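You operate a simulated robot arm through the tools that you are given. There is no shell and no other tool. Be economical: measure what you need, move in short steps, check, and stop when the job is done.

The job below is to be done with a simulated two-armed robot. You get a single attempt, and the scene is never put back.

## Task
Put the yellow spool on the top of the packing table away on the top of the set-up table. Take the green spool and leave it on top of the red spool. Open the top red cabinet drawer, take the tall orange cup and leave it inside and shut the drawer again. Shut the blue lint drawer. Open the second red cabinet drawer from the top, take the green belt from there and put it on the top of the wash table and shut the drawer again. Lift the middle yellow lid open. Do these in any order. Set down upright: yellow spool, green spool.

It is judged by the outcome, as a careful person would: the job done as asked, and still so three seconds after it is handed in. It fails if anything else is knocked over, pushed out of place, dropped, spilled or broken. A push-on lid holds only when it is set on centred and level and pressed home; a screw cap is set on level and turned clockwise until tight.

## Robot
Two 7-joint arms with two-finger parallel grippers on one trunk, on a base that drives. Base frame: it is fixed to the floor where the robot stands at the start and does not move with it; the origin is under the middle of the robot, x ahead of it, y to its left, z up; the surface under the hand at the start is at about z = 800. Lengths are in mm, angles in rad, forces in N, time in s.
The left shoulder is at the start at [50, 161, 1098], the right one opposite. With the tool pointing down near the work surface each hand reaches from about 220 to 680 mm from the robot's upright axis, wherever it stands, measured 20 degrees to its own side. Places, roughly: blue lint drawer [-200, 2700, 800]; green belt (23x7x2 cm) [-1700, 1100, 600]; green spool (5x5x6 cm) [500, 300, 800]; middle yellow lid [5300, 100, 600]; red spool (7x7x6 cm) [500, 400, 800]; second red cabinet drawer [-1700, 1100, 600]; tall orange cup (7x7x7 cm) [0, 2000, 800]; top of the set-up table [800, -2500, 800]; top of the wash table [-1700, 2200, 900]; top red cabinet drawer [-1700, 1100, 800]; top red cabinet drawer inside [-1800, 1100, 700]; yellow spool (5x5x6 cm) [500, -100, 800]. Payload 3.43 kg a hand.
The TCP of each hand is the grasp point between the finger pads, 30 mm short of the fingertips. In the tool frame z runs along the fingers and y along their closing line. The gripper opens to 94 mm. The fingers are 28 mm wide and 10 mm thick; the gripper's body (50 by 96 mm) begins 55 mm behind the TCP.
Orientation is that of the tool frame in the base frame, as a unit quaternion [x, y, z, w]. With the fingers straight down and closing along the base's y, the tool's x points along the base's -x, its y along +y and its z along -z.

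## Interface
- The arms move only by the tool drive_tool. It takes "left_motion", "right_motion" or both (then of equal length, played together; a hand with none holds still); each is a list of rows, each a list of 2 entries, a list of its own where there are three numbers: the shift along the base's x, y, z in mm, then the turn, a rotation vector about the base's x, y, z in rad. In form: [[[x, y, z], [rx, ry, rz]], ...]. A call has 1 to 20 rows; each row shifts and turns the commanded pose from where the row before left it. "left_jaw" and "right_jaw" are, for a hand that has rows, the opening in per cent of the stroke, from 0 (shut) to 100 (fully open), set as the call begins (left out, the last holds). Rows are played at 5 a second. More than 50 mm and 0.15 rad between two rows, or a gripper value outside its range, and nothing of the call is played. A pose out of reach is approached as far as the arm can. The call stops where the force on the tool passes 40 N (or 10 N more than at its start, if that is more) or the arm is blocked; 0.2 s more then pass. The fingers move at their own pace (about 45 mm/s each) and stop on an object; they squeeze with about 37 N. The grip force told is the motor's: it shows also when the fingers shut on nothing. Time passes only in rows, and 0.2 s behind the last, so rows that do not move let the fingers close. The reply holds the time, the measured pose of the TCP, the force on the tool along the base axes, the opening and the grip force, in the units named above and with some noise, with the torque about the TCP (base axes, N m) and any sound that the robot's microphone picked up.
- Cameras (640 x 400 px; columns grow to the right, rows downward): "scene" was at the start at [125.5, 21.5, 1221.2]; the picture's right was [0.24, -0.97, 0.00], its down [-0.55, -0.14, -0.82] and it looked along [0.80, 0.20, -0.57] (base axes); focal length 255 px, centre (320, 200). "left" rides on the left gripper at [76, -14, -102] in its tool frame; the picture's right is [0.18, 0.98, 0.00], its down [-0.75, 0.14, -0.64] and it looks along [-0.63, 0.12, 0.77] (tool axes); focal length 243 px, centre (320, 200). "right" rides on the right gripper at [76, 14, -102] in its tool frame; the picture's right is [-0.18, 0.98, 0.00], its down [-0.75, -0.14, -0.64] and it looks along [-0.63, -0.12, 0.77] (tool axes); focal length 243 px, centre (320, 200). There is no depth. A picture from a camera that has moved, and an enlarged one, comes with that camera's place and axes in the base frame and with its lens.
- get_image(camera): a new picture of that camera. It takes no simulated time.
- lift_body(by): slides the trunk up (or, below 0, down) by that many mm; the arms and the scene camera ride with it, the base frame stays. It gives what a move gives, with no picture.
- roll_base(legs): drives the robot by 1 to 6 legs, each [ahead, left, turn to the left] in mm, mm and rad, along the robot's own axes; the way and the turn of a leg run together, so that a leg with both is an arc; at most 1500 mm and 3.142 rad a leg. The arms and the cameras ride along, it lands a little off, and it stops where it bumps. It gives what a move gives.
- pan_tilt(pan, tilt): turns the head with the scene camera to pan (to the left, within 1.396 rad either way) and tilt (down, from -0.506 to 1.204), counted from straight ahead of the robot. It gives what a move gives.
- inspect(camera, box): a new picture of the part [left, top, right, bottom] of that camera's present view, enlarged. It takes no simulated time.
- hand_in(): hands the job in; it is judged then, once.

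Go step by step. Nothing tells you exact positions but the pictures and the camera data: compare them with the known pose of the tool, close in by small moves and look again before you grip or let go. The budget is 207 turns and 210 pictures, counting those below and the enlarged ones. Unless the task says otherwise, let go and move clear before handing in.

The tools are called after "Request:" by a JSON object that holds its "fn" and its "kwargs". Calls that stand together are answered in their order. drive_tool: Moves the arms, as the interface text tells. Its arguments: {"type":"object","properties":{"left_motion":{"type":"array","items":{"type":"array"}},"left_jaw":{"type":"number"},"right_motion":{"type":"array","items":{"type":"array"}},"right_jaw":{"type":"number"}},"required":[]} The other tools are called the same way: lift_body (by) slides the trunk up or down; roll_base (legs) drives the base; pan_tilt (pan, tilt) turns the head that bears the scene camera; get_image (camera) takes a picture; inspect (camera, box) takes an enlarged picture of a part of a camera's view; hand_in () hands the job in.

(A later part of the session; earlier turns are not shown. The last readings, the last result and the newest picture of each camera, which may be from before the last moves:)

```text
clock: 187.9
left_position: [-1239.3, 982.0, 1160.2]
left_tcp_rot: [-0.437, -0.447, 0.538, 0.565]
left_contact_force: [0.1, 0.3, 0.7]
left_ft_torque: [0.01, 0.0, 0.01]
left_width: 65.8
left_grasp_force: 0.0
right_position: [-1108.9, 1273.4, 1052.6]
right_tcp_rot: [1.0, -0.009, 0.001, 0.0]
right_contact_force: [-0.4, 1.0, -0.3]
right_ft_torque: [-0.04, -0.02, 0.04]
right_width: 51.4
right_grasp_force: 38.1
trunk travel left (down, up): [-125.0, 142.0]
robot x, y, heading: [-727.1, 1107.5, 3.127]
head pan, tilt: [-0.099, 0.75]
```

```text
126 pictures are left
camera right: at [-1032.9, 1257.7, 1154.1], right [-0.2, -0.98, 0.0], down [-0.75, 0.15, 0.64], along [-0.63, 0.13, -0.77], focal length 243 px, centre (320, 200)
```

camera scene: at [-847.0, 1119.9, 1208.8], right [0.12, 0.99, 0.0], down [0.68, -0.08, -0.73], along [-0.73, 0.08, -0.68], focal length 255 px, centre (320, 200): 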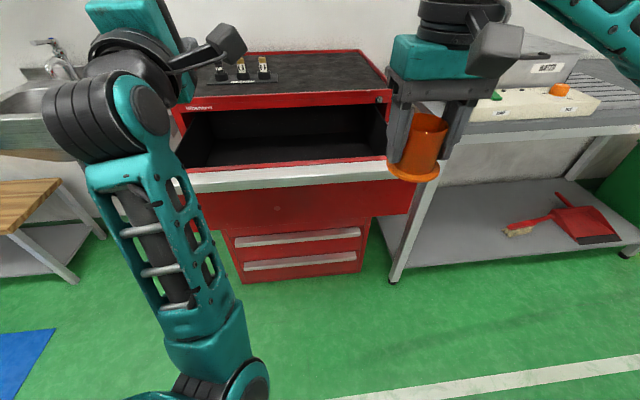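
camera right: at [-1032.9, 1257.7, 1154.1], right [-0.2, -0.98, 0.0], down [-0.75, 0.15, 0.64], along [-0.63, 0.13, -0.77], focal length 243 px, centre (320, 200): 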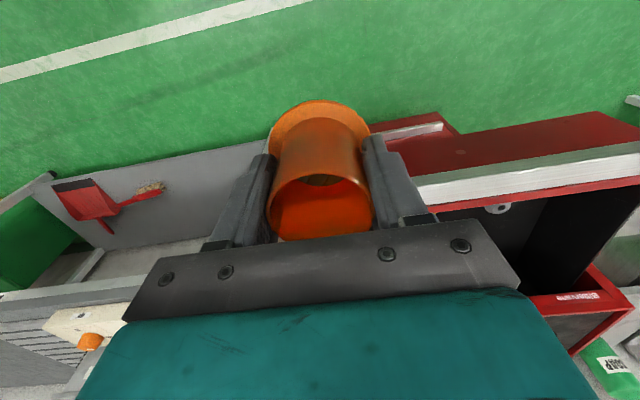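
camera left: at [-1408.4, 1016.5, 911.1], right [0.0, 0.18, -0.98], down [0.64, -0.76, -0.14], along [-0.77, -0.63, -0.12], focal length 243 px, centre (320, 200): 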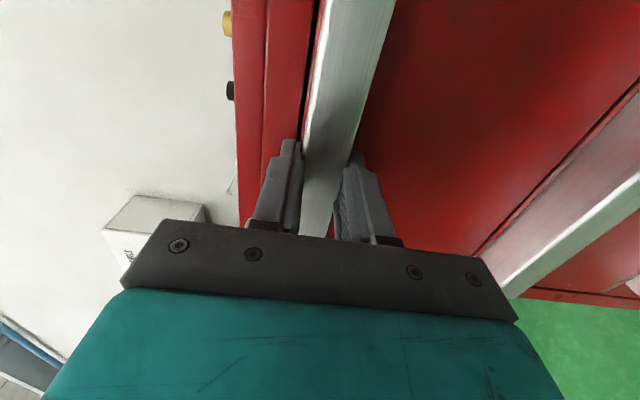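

The drawer looks empty. I'll bring the cup over the drawer interior, yawing the wrist so its camera stays clear of the drawer front.

Request:
{"fn": "drive_tool", "kwargs": {"right_motion": [[[-34, -6, 0], [0, 0, -0.15]], [[-34, -6, 0], [0, 0, -0.15]], [[-34, -6, 0], [0, 0, -0.15]], [[-34, -6, 0], [0, 0, -0.15]], [[-34, -6, 0], [0, 0, -0.15]], [[-34, -6, 0], [0, 0, -0.15]], [[-32, -6, 0], [0, 0, -0.15]], [[0, 0, 0], [0, 0, 0]]]}}

Request:
{"fn": "get_image", "kwargs": {"camera": "scene"}}

Request:
{"fn": "get_image", "kwargs": {"camera": "right"}}

```text
clock: 189.7
left_position: [-1239.1, 984.5, 1160.9]
left_tcp_rot: [-0.436, -0.448, 0.538, 0.566]
left_contact_force: [0.2, 0.4, 0.5]
left_ft_torque: [0.02, -0.01, 0.0]
left_width: 65.6
left_grasp_force: 0.1
right_position: [-1342.6, 1232.7, 1053.6]
right_tcp_rot: [0.861, -0.509, 0.0, 0.0]
right_contact_force: [0.2, 0.3, -0.8]
right_ft_torque: [-0.02, 0.02, -0.03]
right_width: 51.7
right_grasp_force: 37.0
trunk travel left (down, up): [-125.0, 142.0]
robot x, y, heading: [-721.9, 1107.9, 3.125]
head pan, tilt: [-0.099, 0.75]
```

```text
125 pictures are left
camera scene: at [-847.0, 1120.0, 1208.7], right [0.12, 0.99, 0.0], down [0.68, -0.08, -0.73], along [-0.73, 0.09, -0.68], focal length 255 px, centre (320, 200)
```

scene: 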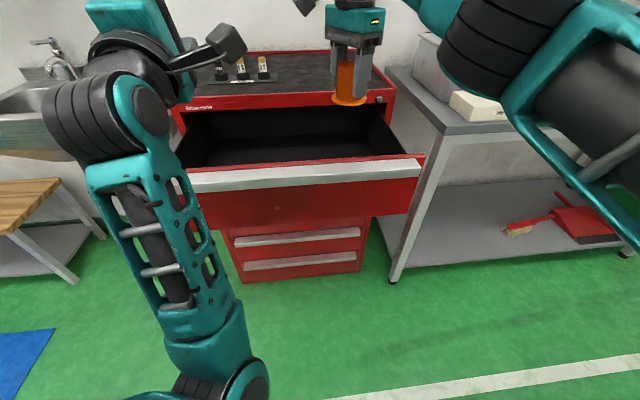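

```text
124 pictures are left
camera right: at [-1318.4, 1158.7, 1154.7], right [-0.95, -0.31, 0.0], down [-0.24, 0.73, 0.64], along [-0.2, 0.61, -0.77], focal length 243 px, centre (320, 200)
```

right: 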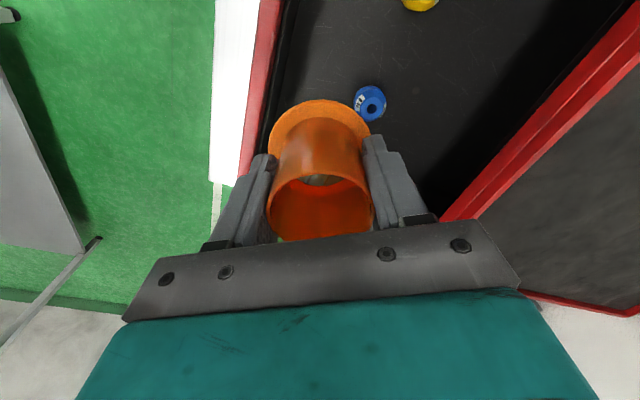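

Request:
{"fn": "inspect", "kwargs": {"camera": "right", "box": [220, 0, 540, 200]}}

Request:
{"fn": "inspect", "kwargs": {"camera": "scene", "box": [160, 60, 440, 235]}}

```text
2.00 times, centred on (380, 100) of right
camera zoom: at [-1318.4, 1158.7, 1154.7], right [-0.95, -0.31, 0.0], down [-0.24, 0.73, 0.64], along [-0.2, 0.61, -0.77], focal length 485 px, centre (200, 400)
```

zoom: 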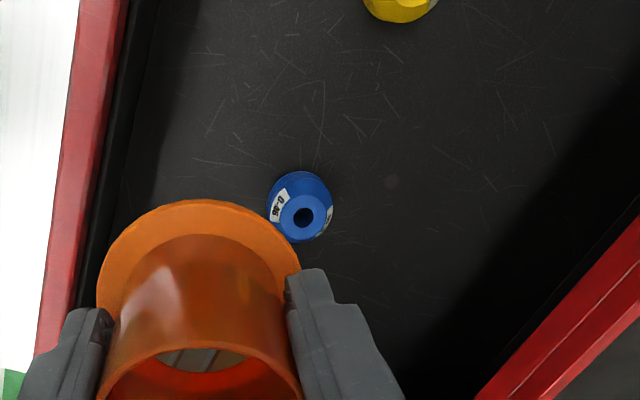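

```text
2.29 times, centred on (300, 148) of scene
camera zoom: at [-847.0, 1120.0, 1208.7], right [0.12, 0.99, 0.0], down [0.68, -0.08, -0.73], along [-0.73, 0.09, -0.68], focal length 583 px, centre (366, 320)
```

zoom: 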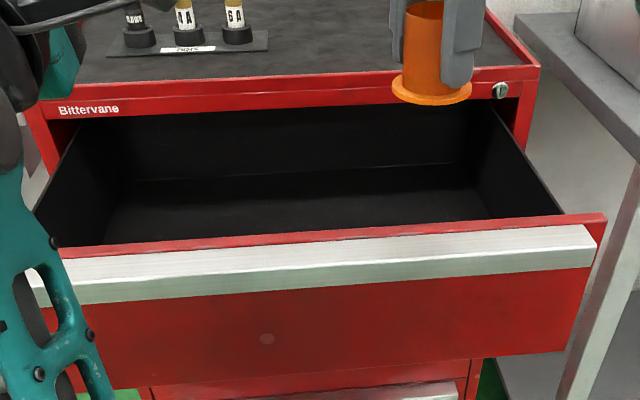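

The drawer holds two small items: a blue one near (-1425, 1250) and a yellow one near (-1435, 1127). I'll set the cup at (-1340, 1190), between them and nearer the front, and go down.

Request:
{"fn": "drive_tool", "kwargs": {"right_motion": [[[0, -22, 0], [0, 0, 0]], [[2, -21, 0], [0, 0, 0]], [[0, 0, -45], [0, 0, 0]], [[0, 0, -45], [0, 0, 0]], [[0, 0, -45], [0, 0, 0]], [[0, 0, -40], [0, 0, 0]], [[0, 0, 0], [0, 0, 0]]]}}

Request:
{"fn": "get_image", "kwargs": {"camera": "right"}}

Request:
{"fn": "inspect", "kwargs": {"camera": "scene", "box": [160, 60, 440, 235]}}

```text
clock: 191.3
left_position: [-1237.4, 982.6, 1161.0]
left_tcp_rot: [-0.436, -0.447, 0.539, 0.565]
left_contact_force: [-0.8, -0.3, 0.5]
left_ft_torque: [-0.02, -0.04, 0.01]
left_width: 65.7
left_grasp_force: 0.1
right_position: [-1333.6, 1194.0, 881.5]
right_tcp_rot: [0.861, -0.509, 0.0, 0.001]
right_contact_force: [-1.3, 1.3, 21.3]
right_ft_torque: [0.16, -0.9, 0.06]
right_width: 51.8
right_grasp_force: 37.4
right hand out of reach, approached as far as the arm can: row 1, 2
trunk travel left (down, up): [-125.0, 142.0]
robot x, y, heading: [-719.5, 1115.6, 3.125]
head pan, tilt: [-0.099, 0.75]
```

```text
121 pictures are left
camera right: at [-1309.6, 1119.8, 982.6], right [-0.95, -0.31, 0.0], down [-0.24, 0.73, 0.64], along [-0.2, 0.61, -0.77], focal length 243 px, centre (320, 200)
```

right: 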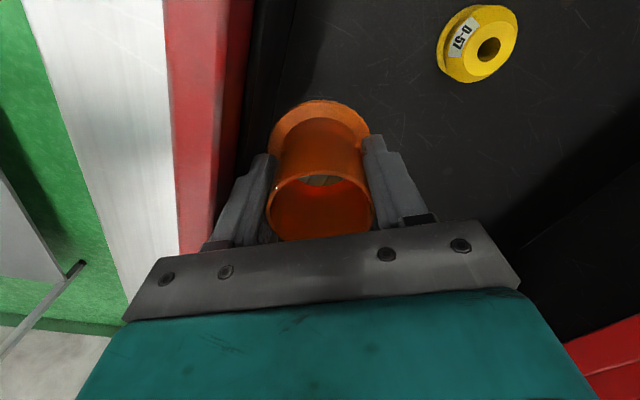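

```text
2.29 times, centred on (300, 148) of scene
camera zoom: at [-845.3, 1119.8, 1209.3], right [0.12, 0.99, 0.0], down [0.68, -0.08, -0.73], along [-0.73, 0.08, -0.68], focal length 583 px, centre (366, 320)
```

zoom: 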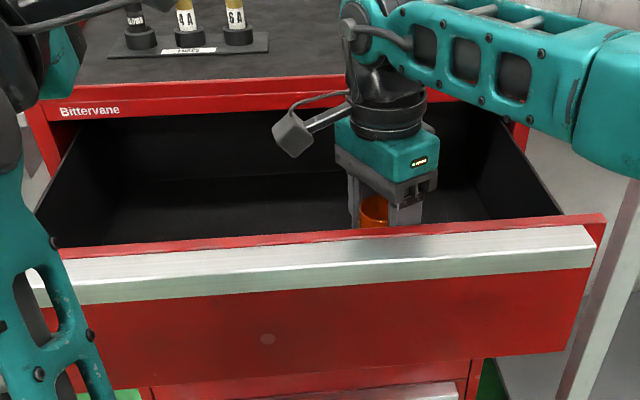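

The upward force and torque show the cup's flange scraping the drawer's front panel, since I couldn't reach deep enough. I'll lift out, roll forward a little, and go in deeper.

Request:
{"fn": "drive_tool", "kwargs": {"right_motion": [[[0, 0, 30], [0, 0, 0]], [[0, 0, 45], [0, 0, 0]], [[0, 0, 45], [0, 0, 0]], [[0, 0, 0], [0, 0, 0]]]}}

Request:
{"fn": "roll_base", "kwargs": {"legs": [[60, 0, 0]]}}

Request:
{"fn": "get_image", "kwargs": {"camera": "right"}}

Request:
{"fn": "get_image", "kwargs": {"camera": "scene"}}

```text
clock: 192.3
left_position: [-1238.8, 984.6, 1160.8]
left_tcp_rot: [-0.437, -0.448, 0.538, 0.565]
left_contact_force: [-0.4, 0.7, 0.9]
left_ft_torque: [0.01, 0.02, 0.03]
left_width: 65.7
left_grasp_force: 0.0
right_position: [-1331.7, 1190.4, 995.5]
right_tcp_rot: [0.861, -0.508, 0.002, -0.002]
right_contact_force: [-1.0, 0.4, -1.7]
right_ft_torque: [0.01, 0.0, 0.03]
right_width: 51.4
right_grasp_force: 37.1
trunk travel left (down, up): [-125.0, 142.0]
robot x, y, heading: [-725.7, 1112.3, 3.123]
head pan, tilt: [-0.099, 0.75]
```

```text
clock: 193.2
left_position: [-1299.2, 985.1, 1159.0]
left_tcp_rot: [-0.436, -0.448, 0.538, 0.565]
left_contact_force: [0.2, -0.1, -0.1]
left_ft_torque: [-0.03, 0.01, 0.0]
left_width: 65.7
left_grasp_force: 0.0
right_position: [-1392.9, 1190.1, 995.3]
right_tcp_rot: [0.861, -0.508, 0.002, -0.001]
right_contact_force: [-0.1, 0.1, -0.8]
right_ft_torque: [-0.01, 0.01, -0.02]
right_width: 51.9
right_grasp_force: 37.3
trunk travel left (down, up): [-125.0, 142.0]
robot x, y, heading: [-785.1, 1111.3, 3.122]
head pan, tilt: [-0.099, 0.75]
```

```text
119 pictures are left
camera right: at [-1369.2, 1116.6, 1096.7], right [-0.95, -0.31, 0.0], down [-0.24, 0.73, 0.64], along [-0.2, 0.61, -0.77], focal length 243 px, centre (320, 200)
```

right: 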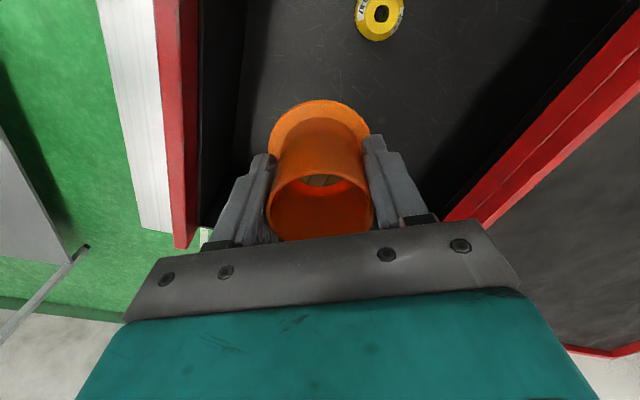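

```text
118 pictures are left
camera scene: at [-907.2, 1120.9, 1208.6], right [0.12, 0.99, 0.0], down [0.68, -0.08, -0.73], along [-0.73, 0.08, -0.68], focal length 255 px, centre (320, 200)
```

scene: 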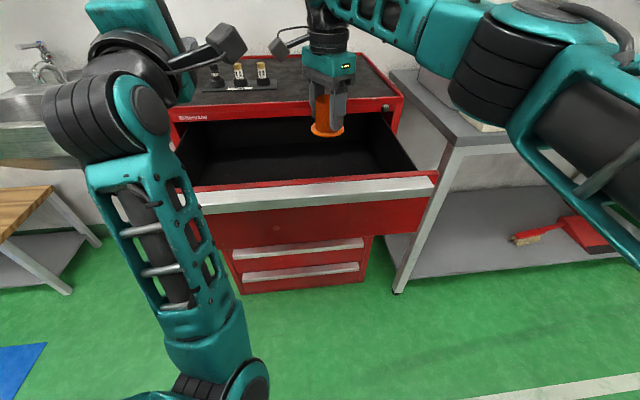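

The right hand is at (-1393, 1190), clear of both the panel and the small items. I'll shift to -1380 and lower.

Request:
{"fn": "drive_tool", "kwargs": {"right_motion": [[[13, -5, -30], [0, 0, 0]], [[0, 0, -40], [0, 0, 0]], [[0, 0, -40], [0, 0, 0]], [[0, 0, -35], [0, 0, 0]], [[0, 0, 0], [0, 0, 0]]]}}

Request:
{"fn": "get_image", "kwargs": {"camera": "right"}}

```text
clock: 194.4
left_position: [-1299.0, 984.1, 1161.8]
left_tcp_rot: [-0.437, -0.447, 0.538, 0.566]
left_contact_force: [-0.5, -0.4, 0.6]
left_ft_torque: [-0.01, -0.01, 0.02]
left_width: 65.7
left_grasp_force: 0.1
right_position: [-1381.2, 1185.1, 850.5]
right_tcp_rot: [0.861, -0.508, 0.001, -0.001]
right_contact_force: [-0.5, 0.1, -0.4]
right_ft_torque: [-0.02, -0.03, 0.02]
right_width: 51.5
right_grasp_force: 37.4
trunk travel left (down, up): [-125.0, 142.0]
robot x, y, heading: [-787.4, 1111.4, 3.123]
head pan, tilt: [-0.099, 0.75]
```

```text
117 pictures are left
camera right: at [-1356.9, 1110.6, 951.3], right [-0.95, -0.31, 0.0], down [-0.24, 0.73, 0.64], along [-0.2, 0.61, -0.77], focal length 243 px, centre (320, 200)
```

right: 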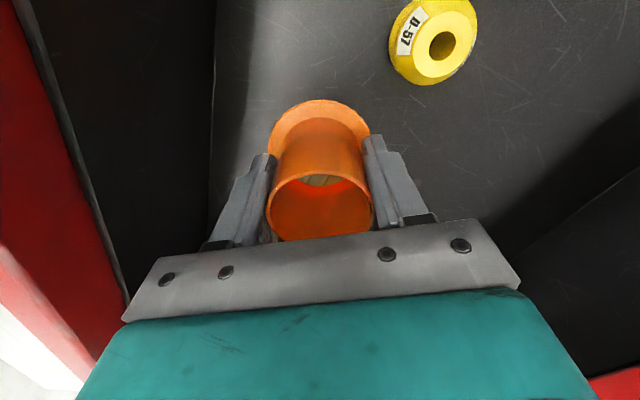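

Request:
{"fn": "drive_tool", "kwargs": {"right_motion": [[[0, 0, -20], [0, 0, 0]], [[0, 0, -15], [0, 0, 0]], [[0, 0, -5], [0, 0, 0]], [[0, 0, 0], [0, 0, 0]]]}}

Request:
{"fn": "drive_tool", "kwargs": {"right_motion": [[[0, 0, -4], [0, 0, 0]], [[0, 0, -4], [0, 0, 0]], [[0, 0, 0], [0, 0, 0]]]}}

Request:
{"fn": "get_image", "kwargs": {"camera": "right"}}

```text
clock: 195.4
left_position: [-1297.9, 984.3, 1160.4]
left_tcp_rot: [-0.437, -0.447, 0.538, 0.565]
left_contact_force: [0.1, -0.2, 0.1]
left_ft_torque: [-0.04, 0.01, -0.02]
left_width: 65.8
left_grasp_force: 0.0
right_position: [-1379.1, 1186.3, 808.3]
right_tcp_rot: [0.861, -0.508, 0.001, -0.001]
right_contact_force: [0.9, 0.8, -0.6]
right_ft_torque: [0.0, 0.0, 0.01]
right_width: 51.3
right_grasp_force: 36.8
trunk travel left (down, up): [-125.0, 142.0]
robot x, y, heading: [-783.7, 1107.6, 3.126]
head pan, tilt: [-0.099, 0.75]
```

```text
clock: 196.2
left_position: [-1297.6, 984.1, 1160.5]
left_tcp_rot: [-0.437, -0.448, 0.538, 0.565]
left_contact_force: [0.1, -0.4, 0.6]
left_ft_torque: [-0.02, -0.01, 0.02]
left_width: 65.8
left_grasp_force: 0.1
right_position: [-1379.8, 1185.9, 802.2]
right_tcp_rot: [0.861, -0.508, 0.002, -0.001]
right_contact_force: [0.1, -0.4, -0.7]
right_ft_torque: [0.03, 0.02, 0.01]
right_width: 51.6
right_grasp_force: 37.5
trunk travel left (down, up): [-125.0, 142.0]
robot x, y, heading: [-782.0, 1107.4, 3.12]
head pan, tilt: [-0.099, 0.75]
```

```text
116 pictures are left
camera right: at [-1356.2, 1111.8, 903.5], right [-0.95, -0.31, 0.0], down [-0.24, 0.73, 0.64], along [-0.2, 0.61, -0.77], focal length 243 px, centre (320, 200)
```

right: 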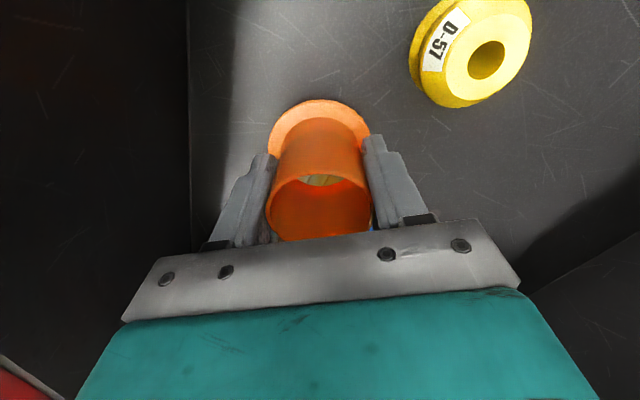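

Request:
{"fn": "drive_tool", "kwargs": {"right_motion": [[[0, 0, -3], [0, 0, 0]], [[0, 0, -3], [0, 0, 0]], [[0, 0, 0], [0, 0, 0]]]}}

Request:
{"fn": "drive_tool", "kwargs": {"right_motion": [[[0, 0, -3], [0, 0, 0]], [[0, 0, 0], [0, 0, 0]]]}}

Request:
{"fn": "drive_tool", "kwargs": {"right_motion": [[[0, 0, -3], [0, 0, 0]], [[0, 0, 0], [0, 0, 0]]]}}

```text
clock: 197.0
left_position: [-1297.9, 985.1, 1160.3]
left_tcp_rot: [-0.436, -0.448, 0.538, 0.566]
left_contact_force: [0.0, 0.6, -0.6]
left_ft_torque: [0.0, -0.01, 0.02]
left_width: 65.6
left_grasp_force: 0.1
right_position: [-1379.4, 1186.6, 796.2]
right_tcp_rot: [0.861, -0.508, 0.002, 0.0]
right_contact_force: [0.5, 0.4, -1.1]
right_ft_torque: [-0.04, 0.0, 0.0]
right_width: 51.3
right_grasp_force: 37.2
trunk travel left (down, up): [-125.0, 142.0]
robot x, y, heading: [-784.6, 1113.2, 3.129]
head pan, tilt: [-0.099, 0.75]
```

```text
clock: 197.6
left_position: [-1298.7, 984.9, 1160.4]
left_tcp_rot: [-0.436, -0.448, 0.539, 0.565]
left_contact_force: [-0.5, -0.2, -0.1]
left_ft_torque: [-0.04, 0.03, 0.02]
left_width: 65.8
left_grasp_force: 0.1
right_position: [-1380.1, 1186.7, 793.4]
right_tcp_rot: [0.861, -0.509, 0.002, -0.001]
right_contact_force: [-0.3, 0.6, -0.1]
right_ft_torque: [-0.02, 0.03, 0.03]
right_width: 51.6
right_grasp_force: 36.6
trunk travel left (down, up): [-125.0, 142.0]
robot x, y, heading: [-784.8, 1110.4, 3.124]
head pan, tilt: [-0.099, 0.75]
```

```text
clock: 198.2
left_position: [-1298.3, 984.3, 1161.1]
left_tcp_rot: [-0.436, -0.447, 0.538, 0.566]
left_contact_force: [0.0, -0.6, -0.4]
left_ft_torque: [-0.03, -0.01, 0.0]
left_width: 65.9
left_grasp_force: 0.1
right_position: [-1379.8, 1186.7, 792.9]
right_tcp_rot: [0.861, -0.509, 0.001, 0.0]
right_contact_force: [-0.3, 0.3, -0.9]
right_ft_torque: [0.0, 0.02, -0.01]
right_width: 51.4
right_grasp_force: 37.0
trunk travel left (down, up): [-125.0, 142.0]
robot x, y, heading: [-783.8, 1109.6, 3.126]
head pan, tilt: [-0.099, 0.75]
```

Request:
{"fn": "drive_tool", "kwargs": {"right_motion": [[[0, 0, -3], [0, 0, 0]], [[0, 0, 0], [0, 0, 0]]]}}

Request:
{"fn": "drive_tool", "kwargs": {"right_motion": [[[0, 0, -3], [0, 0, 0]], [[0, 0, 0], [0, 0, 0]]]}}

Request:
{"fn": "get_image", "kwargs": {"camera": "right"}}

```text
clock: 198.8
left_position: [-1297.9, 983.6, 1160.8]
left_tcp_rot: [-0.436, -0.447, 0.539, 0.566]
left_contact_force: [0.6, -0.1, 0.6]
left_ft_torque: [0.04, -0.01, 0.03]
left_width: 65.8
left_grasp_force: 0.0
right_position: [-1380.5, 1186.4, 791.3]
right_tcp_rot: [0.861, -0.508, -0.001, 0.001]
right_contact_force: [-0.1, 1.4, 12.3]
right_ft_torque: [-0.15, -0.21, 0.02]
right_width: 51.5
right_grasp_force: 37.2
trunk travel left (down, up): [-125.0, 142.0]
robot x, y, heading: [-784.2, 1112.8, 3.126]
head pan, tilt: [-0.099, 0.75]
```

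```text
clock: 199.4
left_position: [-1296.8, 984.8, 1162.3]
left_tcp_rot: [-0.435, -0.447, 0.539, 0.566]
left_contact_force: [0.1, -0.7, -0.5]
left_ft_torque: [-0.02, -0.03, -0.01]
left_width: 65.8
left_grasp_force: 0.1
right_position: [-1380.1, 1186.3, 790.6]
right_tcp_rot: [0.861, -0.509, -0.002, 0.001]
right_contact_force: [0.8, 1.9, 29.4]
right_ft_torque: [0.13, -0.4, 0.0]
right_width: 51.5
right_grasp_force: 36.9
trunk travel left (down, up): [-125.0, 142.0]
robot x, y, heading: [-786.4, 1107.0, 3.126]
head pan, tilt: [-0.099, 0.75]
```

```text
115 pictures are left
camera right: at [-1355.7, 1112.0, 890.7], right [-0.95, -0.31, 0.0], down [-0.24, 0.73, 0.64], along [-0.2, 0.61, -0.77], focal length 243 px, centre (320, 200)
```

right: 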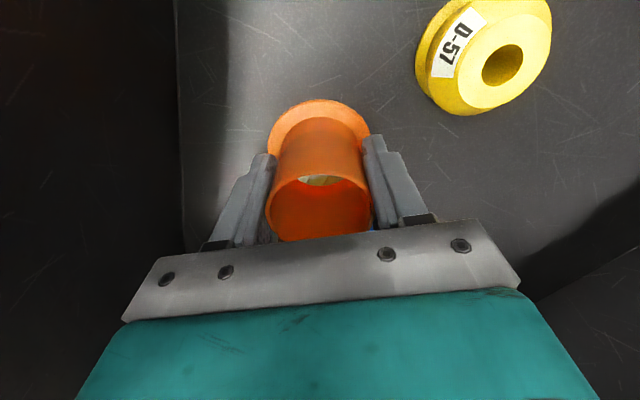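

The cup is on the drawer floor (about z 741). I'll ease off, open just enough, and rise straight out.

Request:
{"fn": "drive_tool", "kwargs": {"right_motion": [[[0, 0, 2.5], [0, 0, 0]], [[0, 0, 0], [0, 0, 0]]]}}

Request:
{"fn": "drive_tool", "kwargs": {"right_motion": [[[0, 0, 0], [0, 0, 0]], [[0, 0, 0], [0, 0, 0]], [[0, 0, 0], [0, 0, 0]], [[0, 0, 20], [0, 0, 0]], [[0, 0, 40], [0, 0, 0]], [[0, 0, 45], [0, 0, 0]], [[0, 0, 45], [0, 0, 0]], [[0, 0, 45], [0, 0, 0]], [[0, 0, 45], [0, 0, 0]], [[0, 0, 0], [0, 0, 0]]], "right_jaw": 72}}

Request:
{"fn": "get_image", "kwargs": {"camera": "right"}}

```text
clock: 200.0
left_position: [-1297.1, 984.5, 1161.0]
left_tcp_rot: [-0.436, -0.448, 0.538, 0.565]
left_contact_force: [0.6, -0.8, 0.6]
left_ft_torque: [0.02, -0.02, 0.01]
left_width: 65.8
left_grasp_force: 0.0
right_position: [-1379.0, 1185.4, 789.4]
right_tcp_rot: [0.861, -0.508, 0.0, -0.001]
right_contact_force: [-0.7, 2.0, 19.5]
right_ft_torque: [0.09, -0.04, 0.02]
right_width: 51.4
right_grasp_force: 37.8
trunk travel left (down, up): [-125.0, 142.0]
robot x, y, heading: [-784.5, 1108.6, 3.128]
head pan, tilt: [-0.099, 0.75]
```

```text
clock: 202.2
left_position: [-1297.7, 984.6, 1159.8]
left_tcp_rot: [-0.436, -0.447, 0.538, 0.565]
left_contact_force: [0.3, 0.6, 0.1]
left_ft_torque: [0.0, 0.01, -0.03]
left_width: 66.0
left_grasp_force: 0.0
right_position: [-1377.8, 1185.2, 1026.8]
right_tcp_rot: [0.861, -0.508, 0.002, -0.001]
right_contact_force: [0.9, 0.1, -0.2]
right_ft_torque: [0.01, 0.01, 0.03]
right_width: 67.9
right_grasp_force: 0.1
trunk travel left (down, up): [-125.0, 142.0]
robot x, y, heading: [-783.2, 1111.2, 3.125]
head pan, tilt: [-0.099, 0.75]
```

```text
114 pictures are left
camera right: at [-1355.3, 1110.9, 1128.7], right [-0.95, -0.31, 0.0], down [-0.24, 0.73, 0.64], along [-0.2, 0.61, -0.77], focal length 243 px, centre (320, 200)
```

right: 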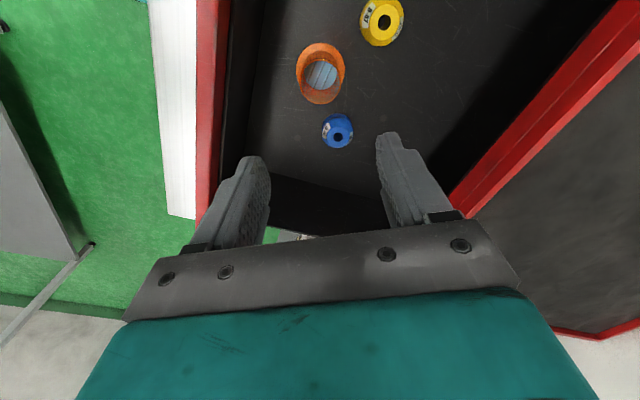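

The cup stands upright in the drawer with the other items undisturbed. I'll retract the right hand and back off so the left hand can push the drawer shut.

Request:
{"fn": "drive_tool", "kwargs": {"right_motion": [[[32, 12, 3], [0, 0, 0.15]], [[32, 12, 3], [0, 0, 0.15]], [[32, 12, 3], [0, 0, 0.15]], [[32, 12, 3], [0, 0, 0.15]], [[32, 12, 3], [0, 0, 0.15]], [[32, 12, 3], [0, 0, 0.15]], [[20, 12, 3], [0, 0, 0.15]]]}}

Request:
{"fn": "roll_base", "kwargs": {"legs": [[-260, 0, 0.016]]}}

Request:
{"fn": "drive_tool", "kwargs": {"left_motion": [[[-40, 0, -20], [0, 0, 0]], [[-40, 0, -20], [0, 0, 0]], [[-40, 0, -20], [0, 0, 0]], [[-30, 0, -40], [0, 0, 0]], [[0, 0, -45], [0, 0, 0]], [[0, 0, -45], [0, 0, 0]], [[0, 0, -45], [0, 0, 0]], [[0, 0, -40], [0, 0, 0]], [[0, 0, 0], [0, 0, 0]]], "left_jaw": 0}}

Request:
{"fn": "get_image", "kwargs": {"camera": "scene"}}

```text
clock: 203.8
left_position: [-1298.0, 984.1, 1160.9]
left_tcp_rot: [-0.437, -0.448, 0.538, 0.564]
left_contact_force: [-0.3, -0.1, -0.1]
left_ft_torque: [0.0, 0.03, 0.0]
left_width: 65.8
left_grasp_force: 0.0
right_position: [-1167.9, 1271.6, 1047.4]
right_tcp_rot: [1.0, -0.007, 0.001, -0.002]
right_contact_force: [0.6, 0.3, -0.7]
right_ft_torque: [0.03, 0.02, 0.02]
right_width: 67.5
right_grasp_force: 0.0
trunk travel left (down, up): [-125.0, 142.0]
robot x, y, heading: [-788.8, 1111.6, 3.125]
head pan, tilt: [-0.099, 0.75]
```

```text
clock: 205.7
left_position: [-1041.8, 975.1, 1159.3]
left_tcp_rot: [-0.433, -0.451, 0.542, 0.561]
left_contact_force: [0.0, 0.0, -1.0]
left_ft_torque: [-0.02, -0.02, 0.02]
left_width: 65.8
left_grasp_force: 0.0
right_position: [-915.4, 1262.1, 1046.0]
right_tcp_rot: [1.0, -0.002, 0.001, -0.001]
right_contact_force: [0.5, -0.7, 0.1]
right_ft_torque: [0.04, -0.02, 0.0]
right_width: 67.5
right_grasp_force: 0.1
trunk travel left (down, up): [-125.0, 142.0]
robot x, y, heading: [-530.6, 1105.7, 3.141]
head pan, tilt: [-0.099, 0.75]
```

```text
clock: 207.7
left_position: [-1194.0, 974.9, 885.3]
left_tcp_rot: [-0.433, -0.447, 0.545, 0.562]
left_contact_force: [0.8, 0.4, 0.4]
left_ft_torque: [-0.02, 0.04, -0.03]
left_width: 0.0
left_grasp_force: 33.8
right_position: [-916.5, 1263.6, 1048.2]
right_tcp_rot: [1.0, -0.002, 0.001, -0.001]
right_contact_force: [0.0, 0.3, 0.1]
right_ft_torque: [0.0, -0.01, 0.04]
right_width: 67.7
right_grasp_force: 0.1
trunk travel left (down, up): [-125.0, 142.0]
robot x, y, heading: [-528.1, 1106.7, 3.142]
head pan, tilt: [-0.099, 0.75]
```

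```text
113 pictures are left
camera scene: at [-653.0, 1116.8, 1208.7], right [0.1, 0.99, 0.0], down [0.68, -0.07, -0.73], along [-0.73, 0.07, -0.68], focal length 255 px, centre (320, 200)
```

scene: 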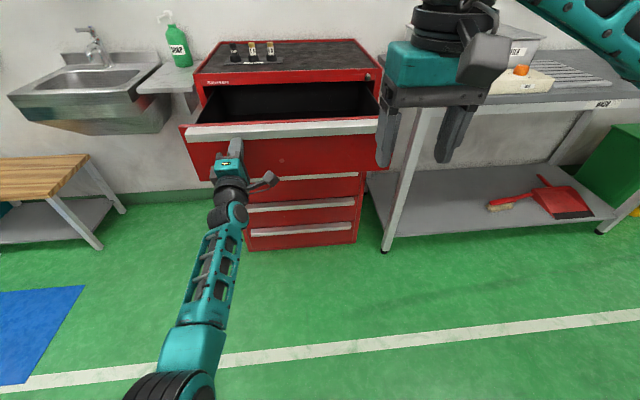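

The left fist is just in front of the lip. I'll level it and push the drawer in by driving forward.

Request:
{"fn": "drive_tool", "kwargs": {"left_motion": [[[0, 0, 2], [-0.015, -0.113, 0]], [[0, 0, 2], [-0.015, -0.113, 0]], [[0, 0, 0], [0, 0, 0]]]}}

Request:
{"fn": "roll_base", "kwargs": {"legs": [[250, 0, 0]]}}

Request:
{"fn": "get_image", "kwargs": {"camera": "scene"}}

```text
clock: 208.3
left_position: [-1198.7, 915.3, 889.6]
left_tcp_rot: [-0.51, -0.475, 0.548, 0.462]
left_contact_force: [1.1, 0.1, -0.7]
left_ft_torque: [0.02, -0.01, -0.01]
left_width: 0.0
left_grasp_force: 32.8
right_position: [-917.7, 1263.1, 1047.3]
right_tcp_rot: [1.0, -0.001, 0.002, -0.001]
right_contact_force: [0.3, -1.1, 0.9]
right_ft_torque: [-0.05, 0.02, -0.02]
right_width: 67.9
right_grasp_force: 0.2
trunk travel left (down, up): [-125.0, 142.0]
robot x, y, heading: [-528.2, 1109.9, 3.14]
head pan, tilt: [-0.099, 0.75]
stopped in row 3 (left hand): the arm was blocked; the commanded pose is now the measured one
```

```text
clock: 210.1
left_position: [-1448.5, 920.7, 889.3]
left_tcp_rot: [-0.513, -0.474, 0.546, 0.462]
left_contact_force: [0.2, 0.3, -0.2]
left_ft_torque: [-0.01, 0.02, -0.05]
left_width: 0.0
left_grasp_force: 32.8
right_position: [-1164.5, 1266.7, 1048.1]
right_tcp_rot: [1.0, -0.004, 0.001, -0.001]
right_contact_force: [0.2, 0.5, 0.0]
right_ft_torque: [-0.01, 0.0, 0.0]
right_width: 67.6
right_grasp_force: 0.0
trunk travel left (down, up): [-125.0, 142.0]
robot x, y, heading: [-780.4, 1113.4, 3.133]
head pan, tilt: [-0.099, 0.75]
```

```text
112 pictures are left
camera scene: at [-901.8, 1118.7, 1208.7], right [0.11, 0.99, 0.0], down [0.68, -0.07, -0.73], along [-0.73, 0.08, -0.68], focal length 255 px, centre (320, 200)
```

scene: 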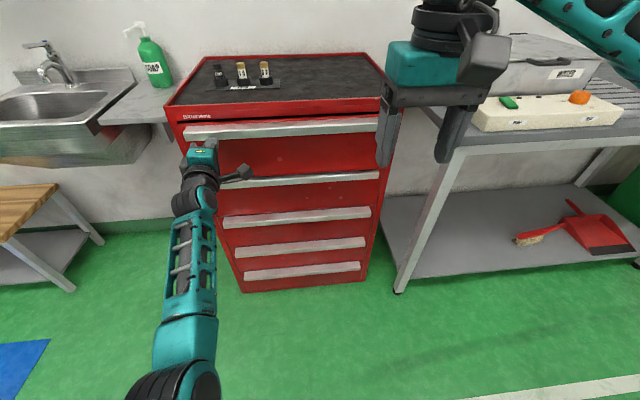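

About 40 mm remain, so I'll push on to the stop.

Request:
{"fn": "roll_base", "kwargs": {"legs": [[55, 0, 0]]}}

Request:
{"fn": "inspect", "kwargs": {"camera": "scene", "box": [150, 60, 410, 222]}}

```text
clock: 211.1
left_position: [-1486.4, 920.7, 890.7]
left_tcp_rot: [-0.517, -0.475, 0.542, 0.462]
left_contact_force: [47.3, 6.0, -0.3]
left_ft_torque: [-0.02, -0.16, -0.76]
left_width: 0.0
left_grasp_force: 33.5
right_position: [-1201.6, 1266.4, 1047.9]
right_tcp_rot: [1.0, -0.003, 0.0, -0.001]
right_contact_force: [0.8, 0.0, 0.2]
right_ft_torque: [0.0, -0.01, -0.02]
right_width: 68.0
right_grasp_force: 0.1
trunk travel left (down, up): [-125.0, 142.0]
robot x, y, heading: [-817.2, 1113.2, 3.139]
head pan, tilt: [-0.099, 0.75]
stopped in leg 1: the force on the tool passed its limit at 257 N (the readings are from after the stop); the commanded pose is now the measured one
```

```text
2.46 times, centred on (280, 141) of scene
camera zoom: at [-937.6, 1119.4, 1209.4], right [0.1, 0.99, 0.0], down [0.68, -0.07, -0.73], along [-0.73, 0.08, -0.68], focal length 628 px, centre (418, 345)
```

zoom: 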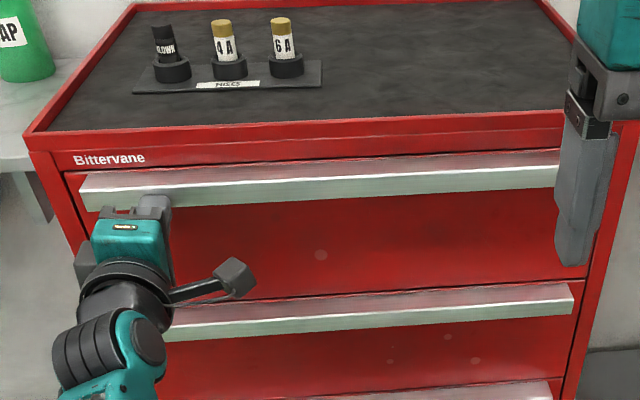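

The top drawer is shut, with the fingertip at x of about -1516, the closed lip position. Next is the second drawer, with its lip mid at z of about 714. I'll back off and lower the trunk.

Request:
{"fn": "roll_base", "kwargs": {"legs": [[-90, 0, 0]]}}

Request:
{"fn": "lift_body", "kwargs": {"by": -125}}

Request:
{"fn": "drive_tool", "kwargs": {"left_motion": [[[-10, 8, -10], [0.03, 0, -0.01]], [[-10, 8, -10], [0.03, 0, -0.01]], [[-10, 8, -10], [0.03, 0, -0.01]], [[0, 0, -10], [0.03, -0.01, -0.01]], [[0, 0, -10], [0, 0, 0]], [[0, 0, 0], [0, 0, 0]]], "left_jaw": 70}}

Request:
{"fn": "get_image", "kwargs": {"camera": "left"}}

Request:
{"fn": "get_image", "kwargs": {"camera": "scene"}}

```text
clock: 212.2
left_position: [-1398.3, 920.9, 887.1]
left_tcp_rot: [-0.517, -0.475, 0.542, 0.461]
left_contact_force: [0.3, 0.3, -0.1]
left_ft_torque: [0.03, 0.01, 0.0]
left_width: 0.1
left_grasp_force: 32.9
right_position: [-1116.4, 1266.8, 1046.7]
right_tcp_rot: [1.0, -0.005, 0.002, -0.002]
right_contact_force: [-0.1, -0.6, -0.4]
right_ft_torque: [0.03, 0.01, 0.03]
right_width: 67.6
right_grasp_force: 0.1
trunk travel left (down, up): [-125.0, 142.0]
robot x, y, heading: [-730.2, 1107.7, 3.134]
head pan, tilt: [-0.099, 0.75]
```

```text
clock: 213.8
left_position: [-1399.9, 920.7, 761.9]
left_tcp_rot: [-0.517, -0.476, 0.541, 0.461]
left_contact_force: [0.2, 0.9, 0.8]
left_ft_torque: [0.0, -0.01, 0.01]
left_width: 0.2
left_grasp_force: 32.6
right_position: [-1116.8, 1265.5, 921.7]
right_tcp_rot: [1.0, -0.005, 0.003, -0.001]
right_contact_force: [-0.9, -0.8, 0.4]
right_ft_torque: [0.02, 0.03, 0.02]
right_width: 67.6
right_grasp_force: 0.1
trunk travel left (down, up): [0.0, 267.0]
robot x, y, heading: [-726.6, 1111.3, 3.135]
head pan, tilt: [-0.099, 0.75]
```

```text
clock: 215.2
left_position: [-1430.0, 944.2, 711.7]
left_tcp_rot: [0.501, 0.5, -0.5, -0.5]
left_contact_force: [0.2, -0.3, 0.6]
left_ft_torque: [0.03, 0.01, 0.03]
left_width: 65.8
left_grasp_force: 0.0
right_position: [-1117.3, 1266.2, 921.3]
right_tcp_rot: [1.0, -0.006, 0.003, -0.002]
right_contact_force: [-0.3, -0.1, 0.1]
right_ft_torque: [-0.05, -0.01, 0.03]
right_width: 67.8
right_grasp_force: 0.1
trunk travel left (down, up): [0.0, 267.0]
robot x, y, heading: [-728.7, 1109.1, 3.133]
head pan, tilt: [-0.099, 0.75]
```

```text
110 pictures are left
camera left: at [-1327.7, 1019.5, 726.8], right [0.0, 0.18, -0.98], down [0.64, -0.75, -0.14], along [-0.77, -0.63, -0.12], focal length 243 px, centre (320, 200)
```

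left: 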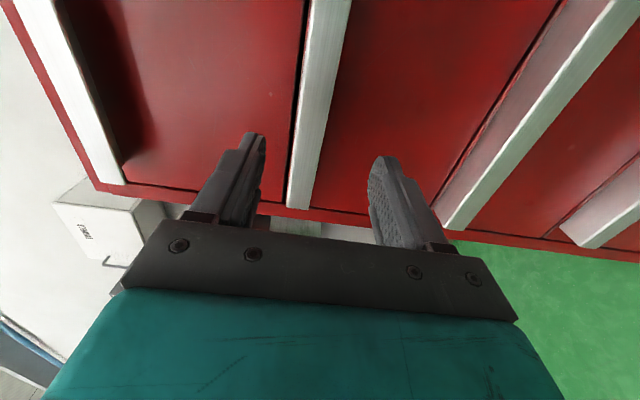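

```text
109 pictures are left
camera scene: at [-852.6, 1118.5, 1083.7], right [0.11, 0.99, 0.0], down [0.68, -0.07, -0.73], along [-0.73, 0.08, -0.68], focal length 255 px, centre (320, 200)
```

scene: 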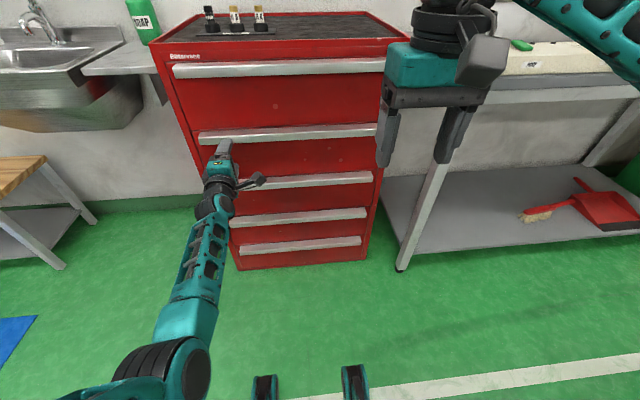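

The lip's middle is at about z 716. I'll advance and clamp.

Request:
{"fn": "drive_tool", "kwargs": {"left_motion": [[[-30, 0, 4], [0, 0, 0]], [[-30, 0, 0], [0, 0, 0]], [[-20, 0, 0], [0, 0, 0]], [[0, 0, 0], [0, 0, 0]]]}}

Request:
{"fn": "drive_tool", "kwargs": {"left_motion": [[[0, 0, 0], [0, 0, 0]], [[0, 0, 0], [0, 0, 0]], [[0, 0, 0], [0, 0, 0]], [[0, 0, 0], [0, 0, 0]], [[0, 0, 0], [0, 0, 0]]], "left_jaw": 0}}

Request:
{"fn": "get_image", "kwargs": {"camera": "left"}}

```text
clock: 216.2
left_position: [-1509.7, 943.6, 716.7]
left_tcp_rot: [-0.5, -0.499, 0.501, 0.499]
left_contact_force: [0.8, 0.4, -0.3]
left_ft_torque: [-0.02, -0.01, -0.01]
left_width: 65.6
left_grasp_force: 0.0
right_position: [-1115.0, 1265.9, 920.6]
right_tcp_rot: [1.0, -0.006, 0.002, -0.002]
right_contact_force: [-0.6, -0.3, 0.2]
right_ft_torque: [-0.01, 0.04, -0.01]
right_width: 67.4
right_grasp_force: 0.0
trunk travel left (down, up): [0.0, 267.0]
robot x, y, heading: [-729.2, 1107.2, 3.137]
head pan, tilt: [-0.099, 0.75]
```

```text
clock: 217.4
left_position: [-1509.8, 944.5, 718.4]
left_tcp_rot: [-0.5, -0.498, 0.501, 0.501]
left_contact_force: [-1.2, -1.6, 5.8]
left_ft_torque: [0.6, 0.2, -0.21]
left_width: 23.4
left_grasp_force: 45.3
right_position: [-1116.7, 1266.5, 920.1]
right_tcp_rot: [1.0, -0.005, 0.002, -0.002]
right_contact_force: [0.3, -0.4, 0.0]
right_ft_torque: [-0.02, -0.01, 0.02]
right_width: 67.6
right_grasp_force: 0.1
trunk travel left (down, up): [0.0, 267.0]
robot x, y, heading: [-729.4, 1112.6, 3.136]
head pan, tilt: [-0.099, 0.75]
```

```text
108 pictures are left
camera left: at [-1407.3, 1019.8, 733.2], right [0.0, 0.18, -0.98], down [0.64, -0.75, -0.14], along [-0.77, -0.63, -0.12], focal length 243 px, centre (320, 200)
```

left: 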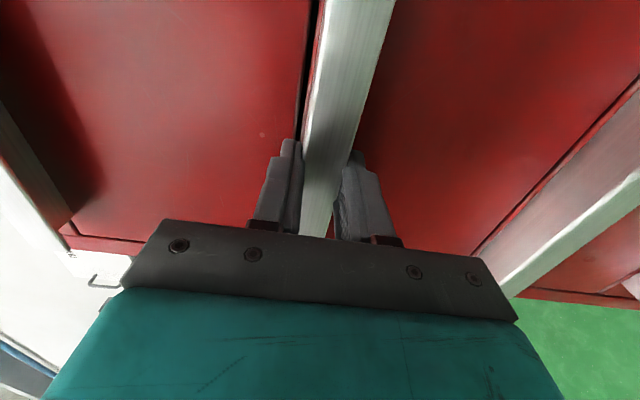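

Clamped (23.4 mm). I'll pull the drawer open by rolling back.

Request:
{"fn": "roll_base", "kwargs": {"legs": [[-300, 0, 0]]}}

Request:
{"fn": "get_image", "kwargs": {"camera": "scene"}}

```text
clock: 219.4
left_position: [-1211.7, 944.6, 717.8]
left_tcp_rot: [-0.5, -0.498, 0.501, 0.501]
left_contact_force: [-2.4, 5.4, 10.4]
left_ft_torque: [0.89, 0.3, -0.12]
left_width: 23.5
left_grasp_force: 45.7
right_position: [-816.2, 1265.6, 921.7]
right_tcp_rot: [1.0, -0.007, 0.002, -0.002]
right_contact_force: [0.0, 0.6, -0.8]
right_ft_torque: [-0.03, 0.01, 0.06]
right_width: 67.7
right_grasp_force: 0.0
trunk travel left (down, up): [0.0, 267.0]
robot x, y, heading: [-430.6, 1103.8, 3.135]
head pan, tilt: [-0.099, 0.75]
```

```text
107 pictures are left
camera scene: at [-553.5, 1116.8, 1083.9], right [0.11, 0.99, 0.0], down [0.68, -0.07, -0.73], along [-0.73, 0.08, -0.68], focal length 255 px, centre (320, 200)
```

scene: 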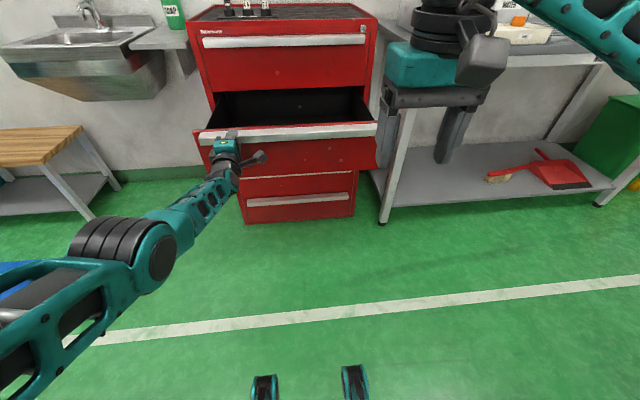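

It's open about 300 mm. I'll release, back the left hand off, and raise it clear.

Request:
{"fn": "drive_tool", "kwargs": {"left_motion": [[[0, 0, 0], [0, 0, 0]], [[0, 0, 0], [0, 0, 0]], [[0, 0, 0], [0, 0, 0]], [[0, 0, 0], [0, 0, 0]], [[30, 0, 0], [0, 0, 0]], [[30, 0, 0], [0, 0, 0]], [[10, 0, 45], [0, 0, 0]], [[10, 0, 45], [0, 0, 0]], [[10, 0, 45], [0, 0, 0]], [[10, 0, 45], [0, 0, 0]], [[10, 0, 45], [0, 0, 0]], [[10, 0, 45], [0, 0, 0]], [[0, 0, 45], [0, 0, 0]]], "left_jaw": 70}}

Request:
{"fn": "get_image", "kwargs": {"camera": "scene"}}

```text
clock: 222.2
left_position: [-1092.1, 938.6, 1032.7]
left_tcp_rot: [-0.5, -0.5, 0.502, 0.498]
left_contact_force: [-0.1, -0.1, -1.0]
left_ft_torque: [0.0, -0.01, 0.01]
left_width: 65.7
left_grasp_force: 0.1
right_position: [-816.4, 1263.7, 919.6]
right_tcp_rot: [1.0, -0.006, 0.002, -0.002]
right_contact_force: [0.2, 0.7, 0.0]
right_ft_torque: [-0.02, -0.01, -0.01]
right_width: 67.6
right_grasp_force: 0.0
trunk travel left (down, up): [0.0, 267.0]
robot x, y, heading: [-432.7, 1107.3, 3.134]
head pan, tilt: [-0.099, 0.75]
```

```text
106 pictures are left
camera scene: at [-554.4, 1116.6, 1083.7], right [0.11, 0.99, 0.0], down [0.68, -0.07, -0.73], along [-0.73, 0.08, -0.68], focal length 255 px, centre (320, 200)
```

scene: 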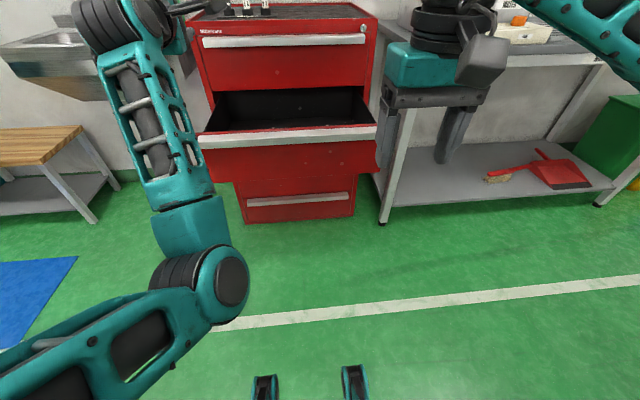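

I'll drive forward and look into the drawer with the right camera.

Request:
{"fn": "roll_base", "kwargs": {"legs": [[270, 0, 0.007]]}}

Request:
{"fn": "drive_tool", "kwargs": {"right_motion": [[[-40, -15, 0], [0, 0, 0]], [[-40, -15, 0], [0, 0, 0]], [[-40, -15, 0], [0, 0, 0]]]}}

Request:
{"fn": "get_image", "kwargs": {"camera": "right"}}

Request:
{"fn": "get_image", "kwargs": {"camera": "scene"}}

```text
clock: 224.1
left_position: [-1360.0, 937.4, 1031.3]
left_tcp_rot: [-0.499, -0.501, 0.504, 0.496]
left_contact_force: [0.4, 0.1, -0.2]
left_ft_torque: [-0.01, 0.0, 0.0]
left_width: 65.8
left_grasp_force: 0.1
right_position: [-1086.4, 1262.6, 920.0]
right_tcp_rot: [1.0, -0.002, 0.004, -0.002]
right_contact_force: [-0.4, 1.0, -0.8]
right_ft_torque: [0.03, -0.03, -0.04]
right_width: 67.5
right_grasp_force: 0.2
trunk travel left (down, up): [0.0, 267.0]
robot x, y, heading: [-699.4, 1107.7, 3.143]
head pan, tilt: [-0.099, 0.75]
```

```text
clock: 224.9
left_position: [-1358.8, 936.3, 1032.9]
left_tcp_rot: [-0.499, -0.5, 0.506, 0.496]
left_contact_force: [0.5, 0.2, -0.6]
left_ft_torque: [0.0, 0.02, -0.01]
left_width: 65.6
left_grasp_force: 0.1
right_position: [-1205.8, 1217.4, 921.5]
right_tcp_rot: [1.0, -0.003, 0.003, -0.002]
right_contact_force: [0.6, -0.6, -0.4]
right_ft_torque: [-0.05, 0.01, 0.0]
right_width: 67.8
right_grasp_force: 0.0
trunk travel left (down, up): [0.0, 267.0]
robot x, y, heading: [-703.8, 1106.7, 3.142]
head pan, tilt: [-0.099, 0.75]
```

```text
105 pictures are left
camera right: at [-1131.0, 1202.1, 1023.3], right [-0.19, -0.98, 0.0], down [-0.76, 0.14, 0.64], along [-0.63, 0.12, -0.77], focal length 243 px, centre (320, 200)
```

right: 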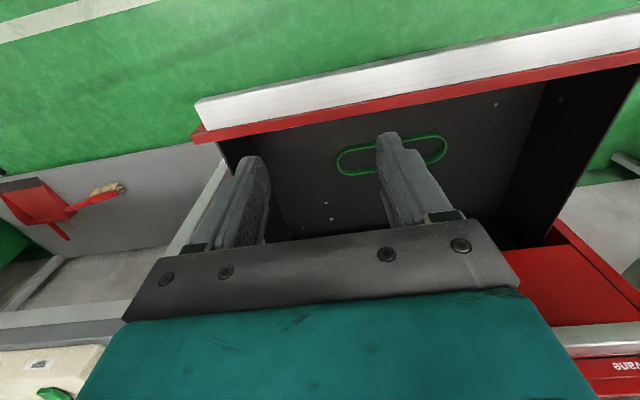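

```text
104 pictures are left
camera scene: at [-822.8, 1117.0, 1083.7], right [0.1, 0.99, 0.0], down [0.68, -0.07, -0.73], along [-0.73, 0.07, -0.68], focal length 255 px, centre (320, 200)
```

scene: 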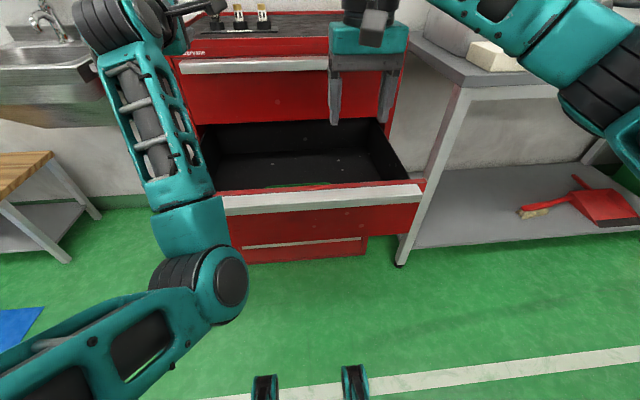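

The green belt is a rigid-looking loop lying along y on the drawer floor, from about (-1404, 994) to (-1404, 1217). I'll grip it across its width near y 1155, so I'll move closer.

Request:
{"fn": "roll_base", "kwargs": {"legs": [[130, 50, 0]]}}

Request:
{"fn": "drive_tool", "kwargs": {"right_motion": [[[-5, 0, 0], [0, 0, -0.15]], [[-5, 0, 0], [0, 0, -0.15]], [[-5, 0, 0], [0, 0, -0.15]], [[-5, 0, 0], [0, 0, -0.15]], [[-5, 0, 0], [0, 0, -0.15]], [[-5, 0, 0], [0, 0, -0.15]], [[-5, 0, 0], [0, 0, -0.15]], [[-5, 0, 0], [0, 0, -0.15]], [[-5, 0, 0], [0, 0, -0.15]], [[-5, 0, 0], [0, 0, -0.15]], [[-5, 0, 0], [0, 0, -0.07]]], "right_jaw": 100}}

Request:
{"fn": "get_image", "kwargs": {"camera": "right"}}

Request:
{"fn": "get_image", "kwargs": {"camera": "scene"}}

```text
clock: 226.2
left_position: [-1490.2, 887.0, 1031.9]
left_tcp_rot: [-0.5, -0.5, 0.504, 0.496]
left_contact_force: [0.9, 0.2, -0.3]
left_ft_torque: [-0.01, 0.01, 0.01]
left_width: 65.6
left_grasp_force: 0.0
right_position: [-1335.2, 1169.3, 920.7]
right_tcp_rot: [1.0, -0.003, 0.003, -0.002]
right_contact_force: [0.5, 0.2, 1.2]
right_ft_torque: [0.0, 0.02, -0.01]
right_width: 67.8
right_grasp_force: 0.0
trunk travel left (down, up): [0.0, 267.0]
robot x, y, heading: [-830.0, 1058.5, 3.136]
head pan, tilt: [-0.099, 0.75]
```

```text
clock: 228.6
left_position: [-1489.8, 886.2, 1033.2]
left_tcp_rot: [-0.5, -0.5, 0.504, 0.496]
left_contact_force: [-0.6, -0.2, -0.9]
left_ft_torque: [-0.02, -0.01, 0.0]
left_width: 65.4
left_grasp_force: 0.1
right_position: [-1391.8, 1169.1, 922.1]
right_tcp_rot: [-0.703, 0.711, -0.003, 0.0]
right_contact_force: [-0.6, -0.7, 0.1]
right_ft_torque: [0.01, 0.0, 0.05]
right_width: 94.1
right_grasp_force: 0.1
trunk travel left (down, up): [0.0, 267.0]
robot x, y, heading: [-832.5, 1058.0, 3.135]
head pan, tilt: [-0.099, 0.75]
```

```text
103 pictures are left
camera right: at [-1407.2, 1091.9, 1023.4], right [-0.98, 0.19, 0.0], down [0.15, 0.76, 0.64], along [0.13, 0.63, -0.77], focal length 243 px, centre (320, 200)
```

right: 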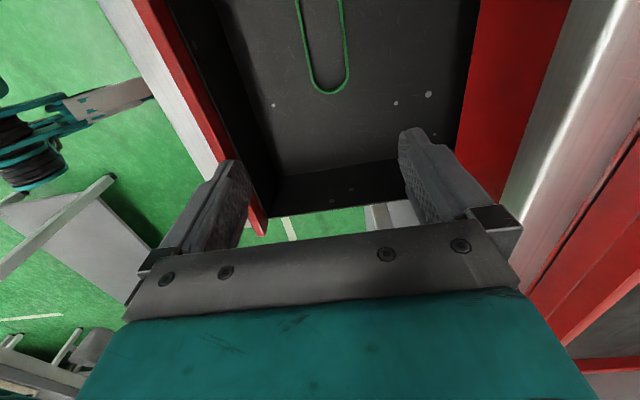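

```text
102 pictures are left
camera scene: at [-952.9, 1067.3, 1083.7], right [0.1, 0.99, 0.0], down [0.68, -0.07, -0.73], along [-0.73, 0.08, -0.68], focal length 255 px, centre (320, 200)
```

scene: 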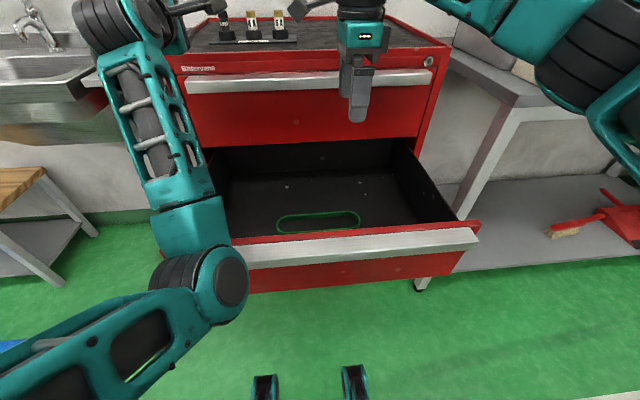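

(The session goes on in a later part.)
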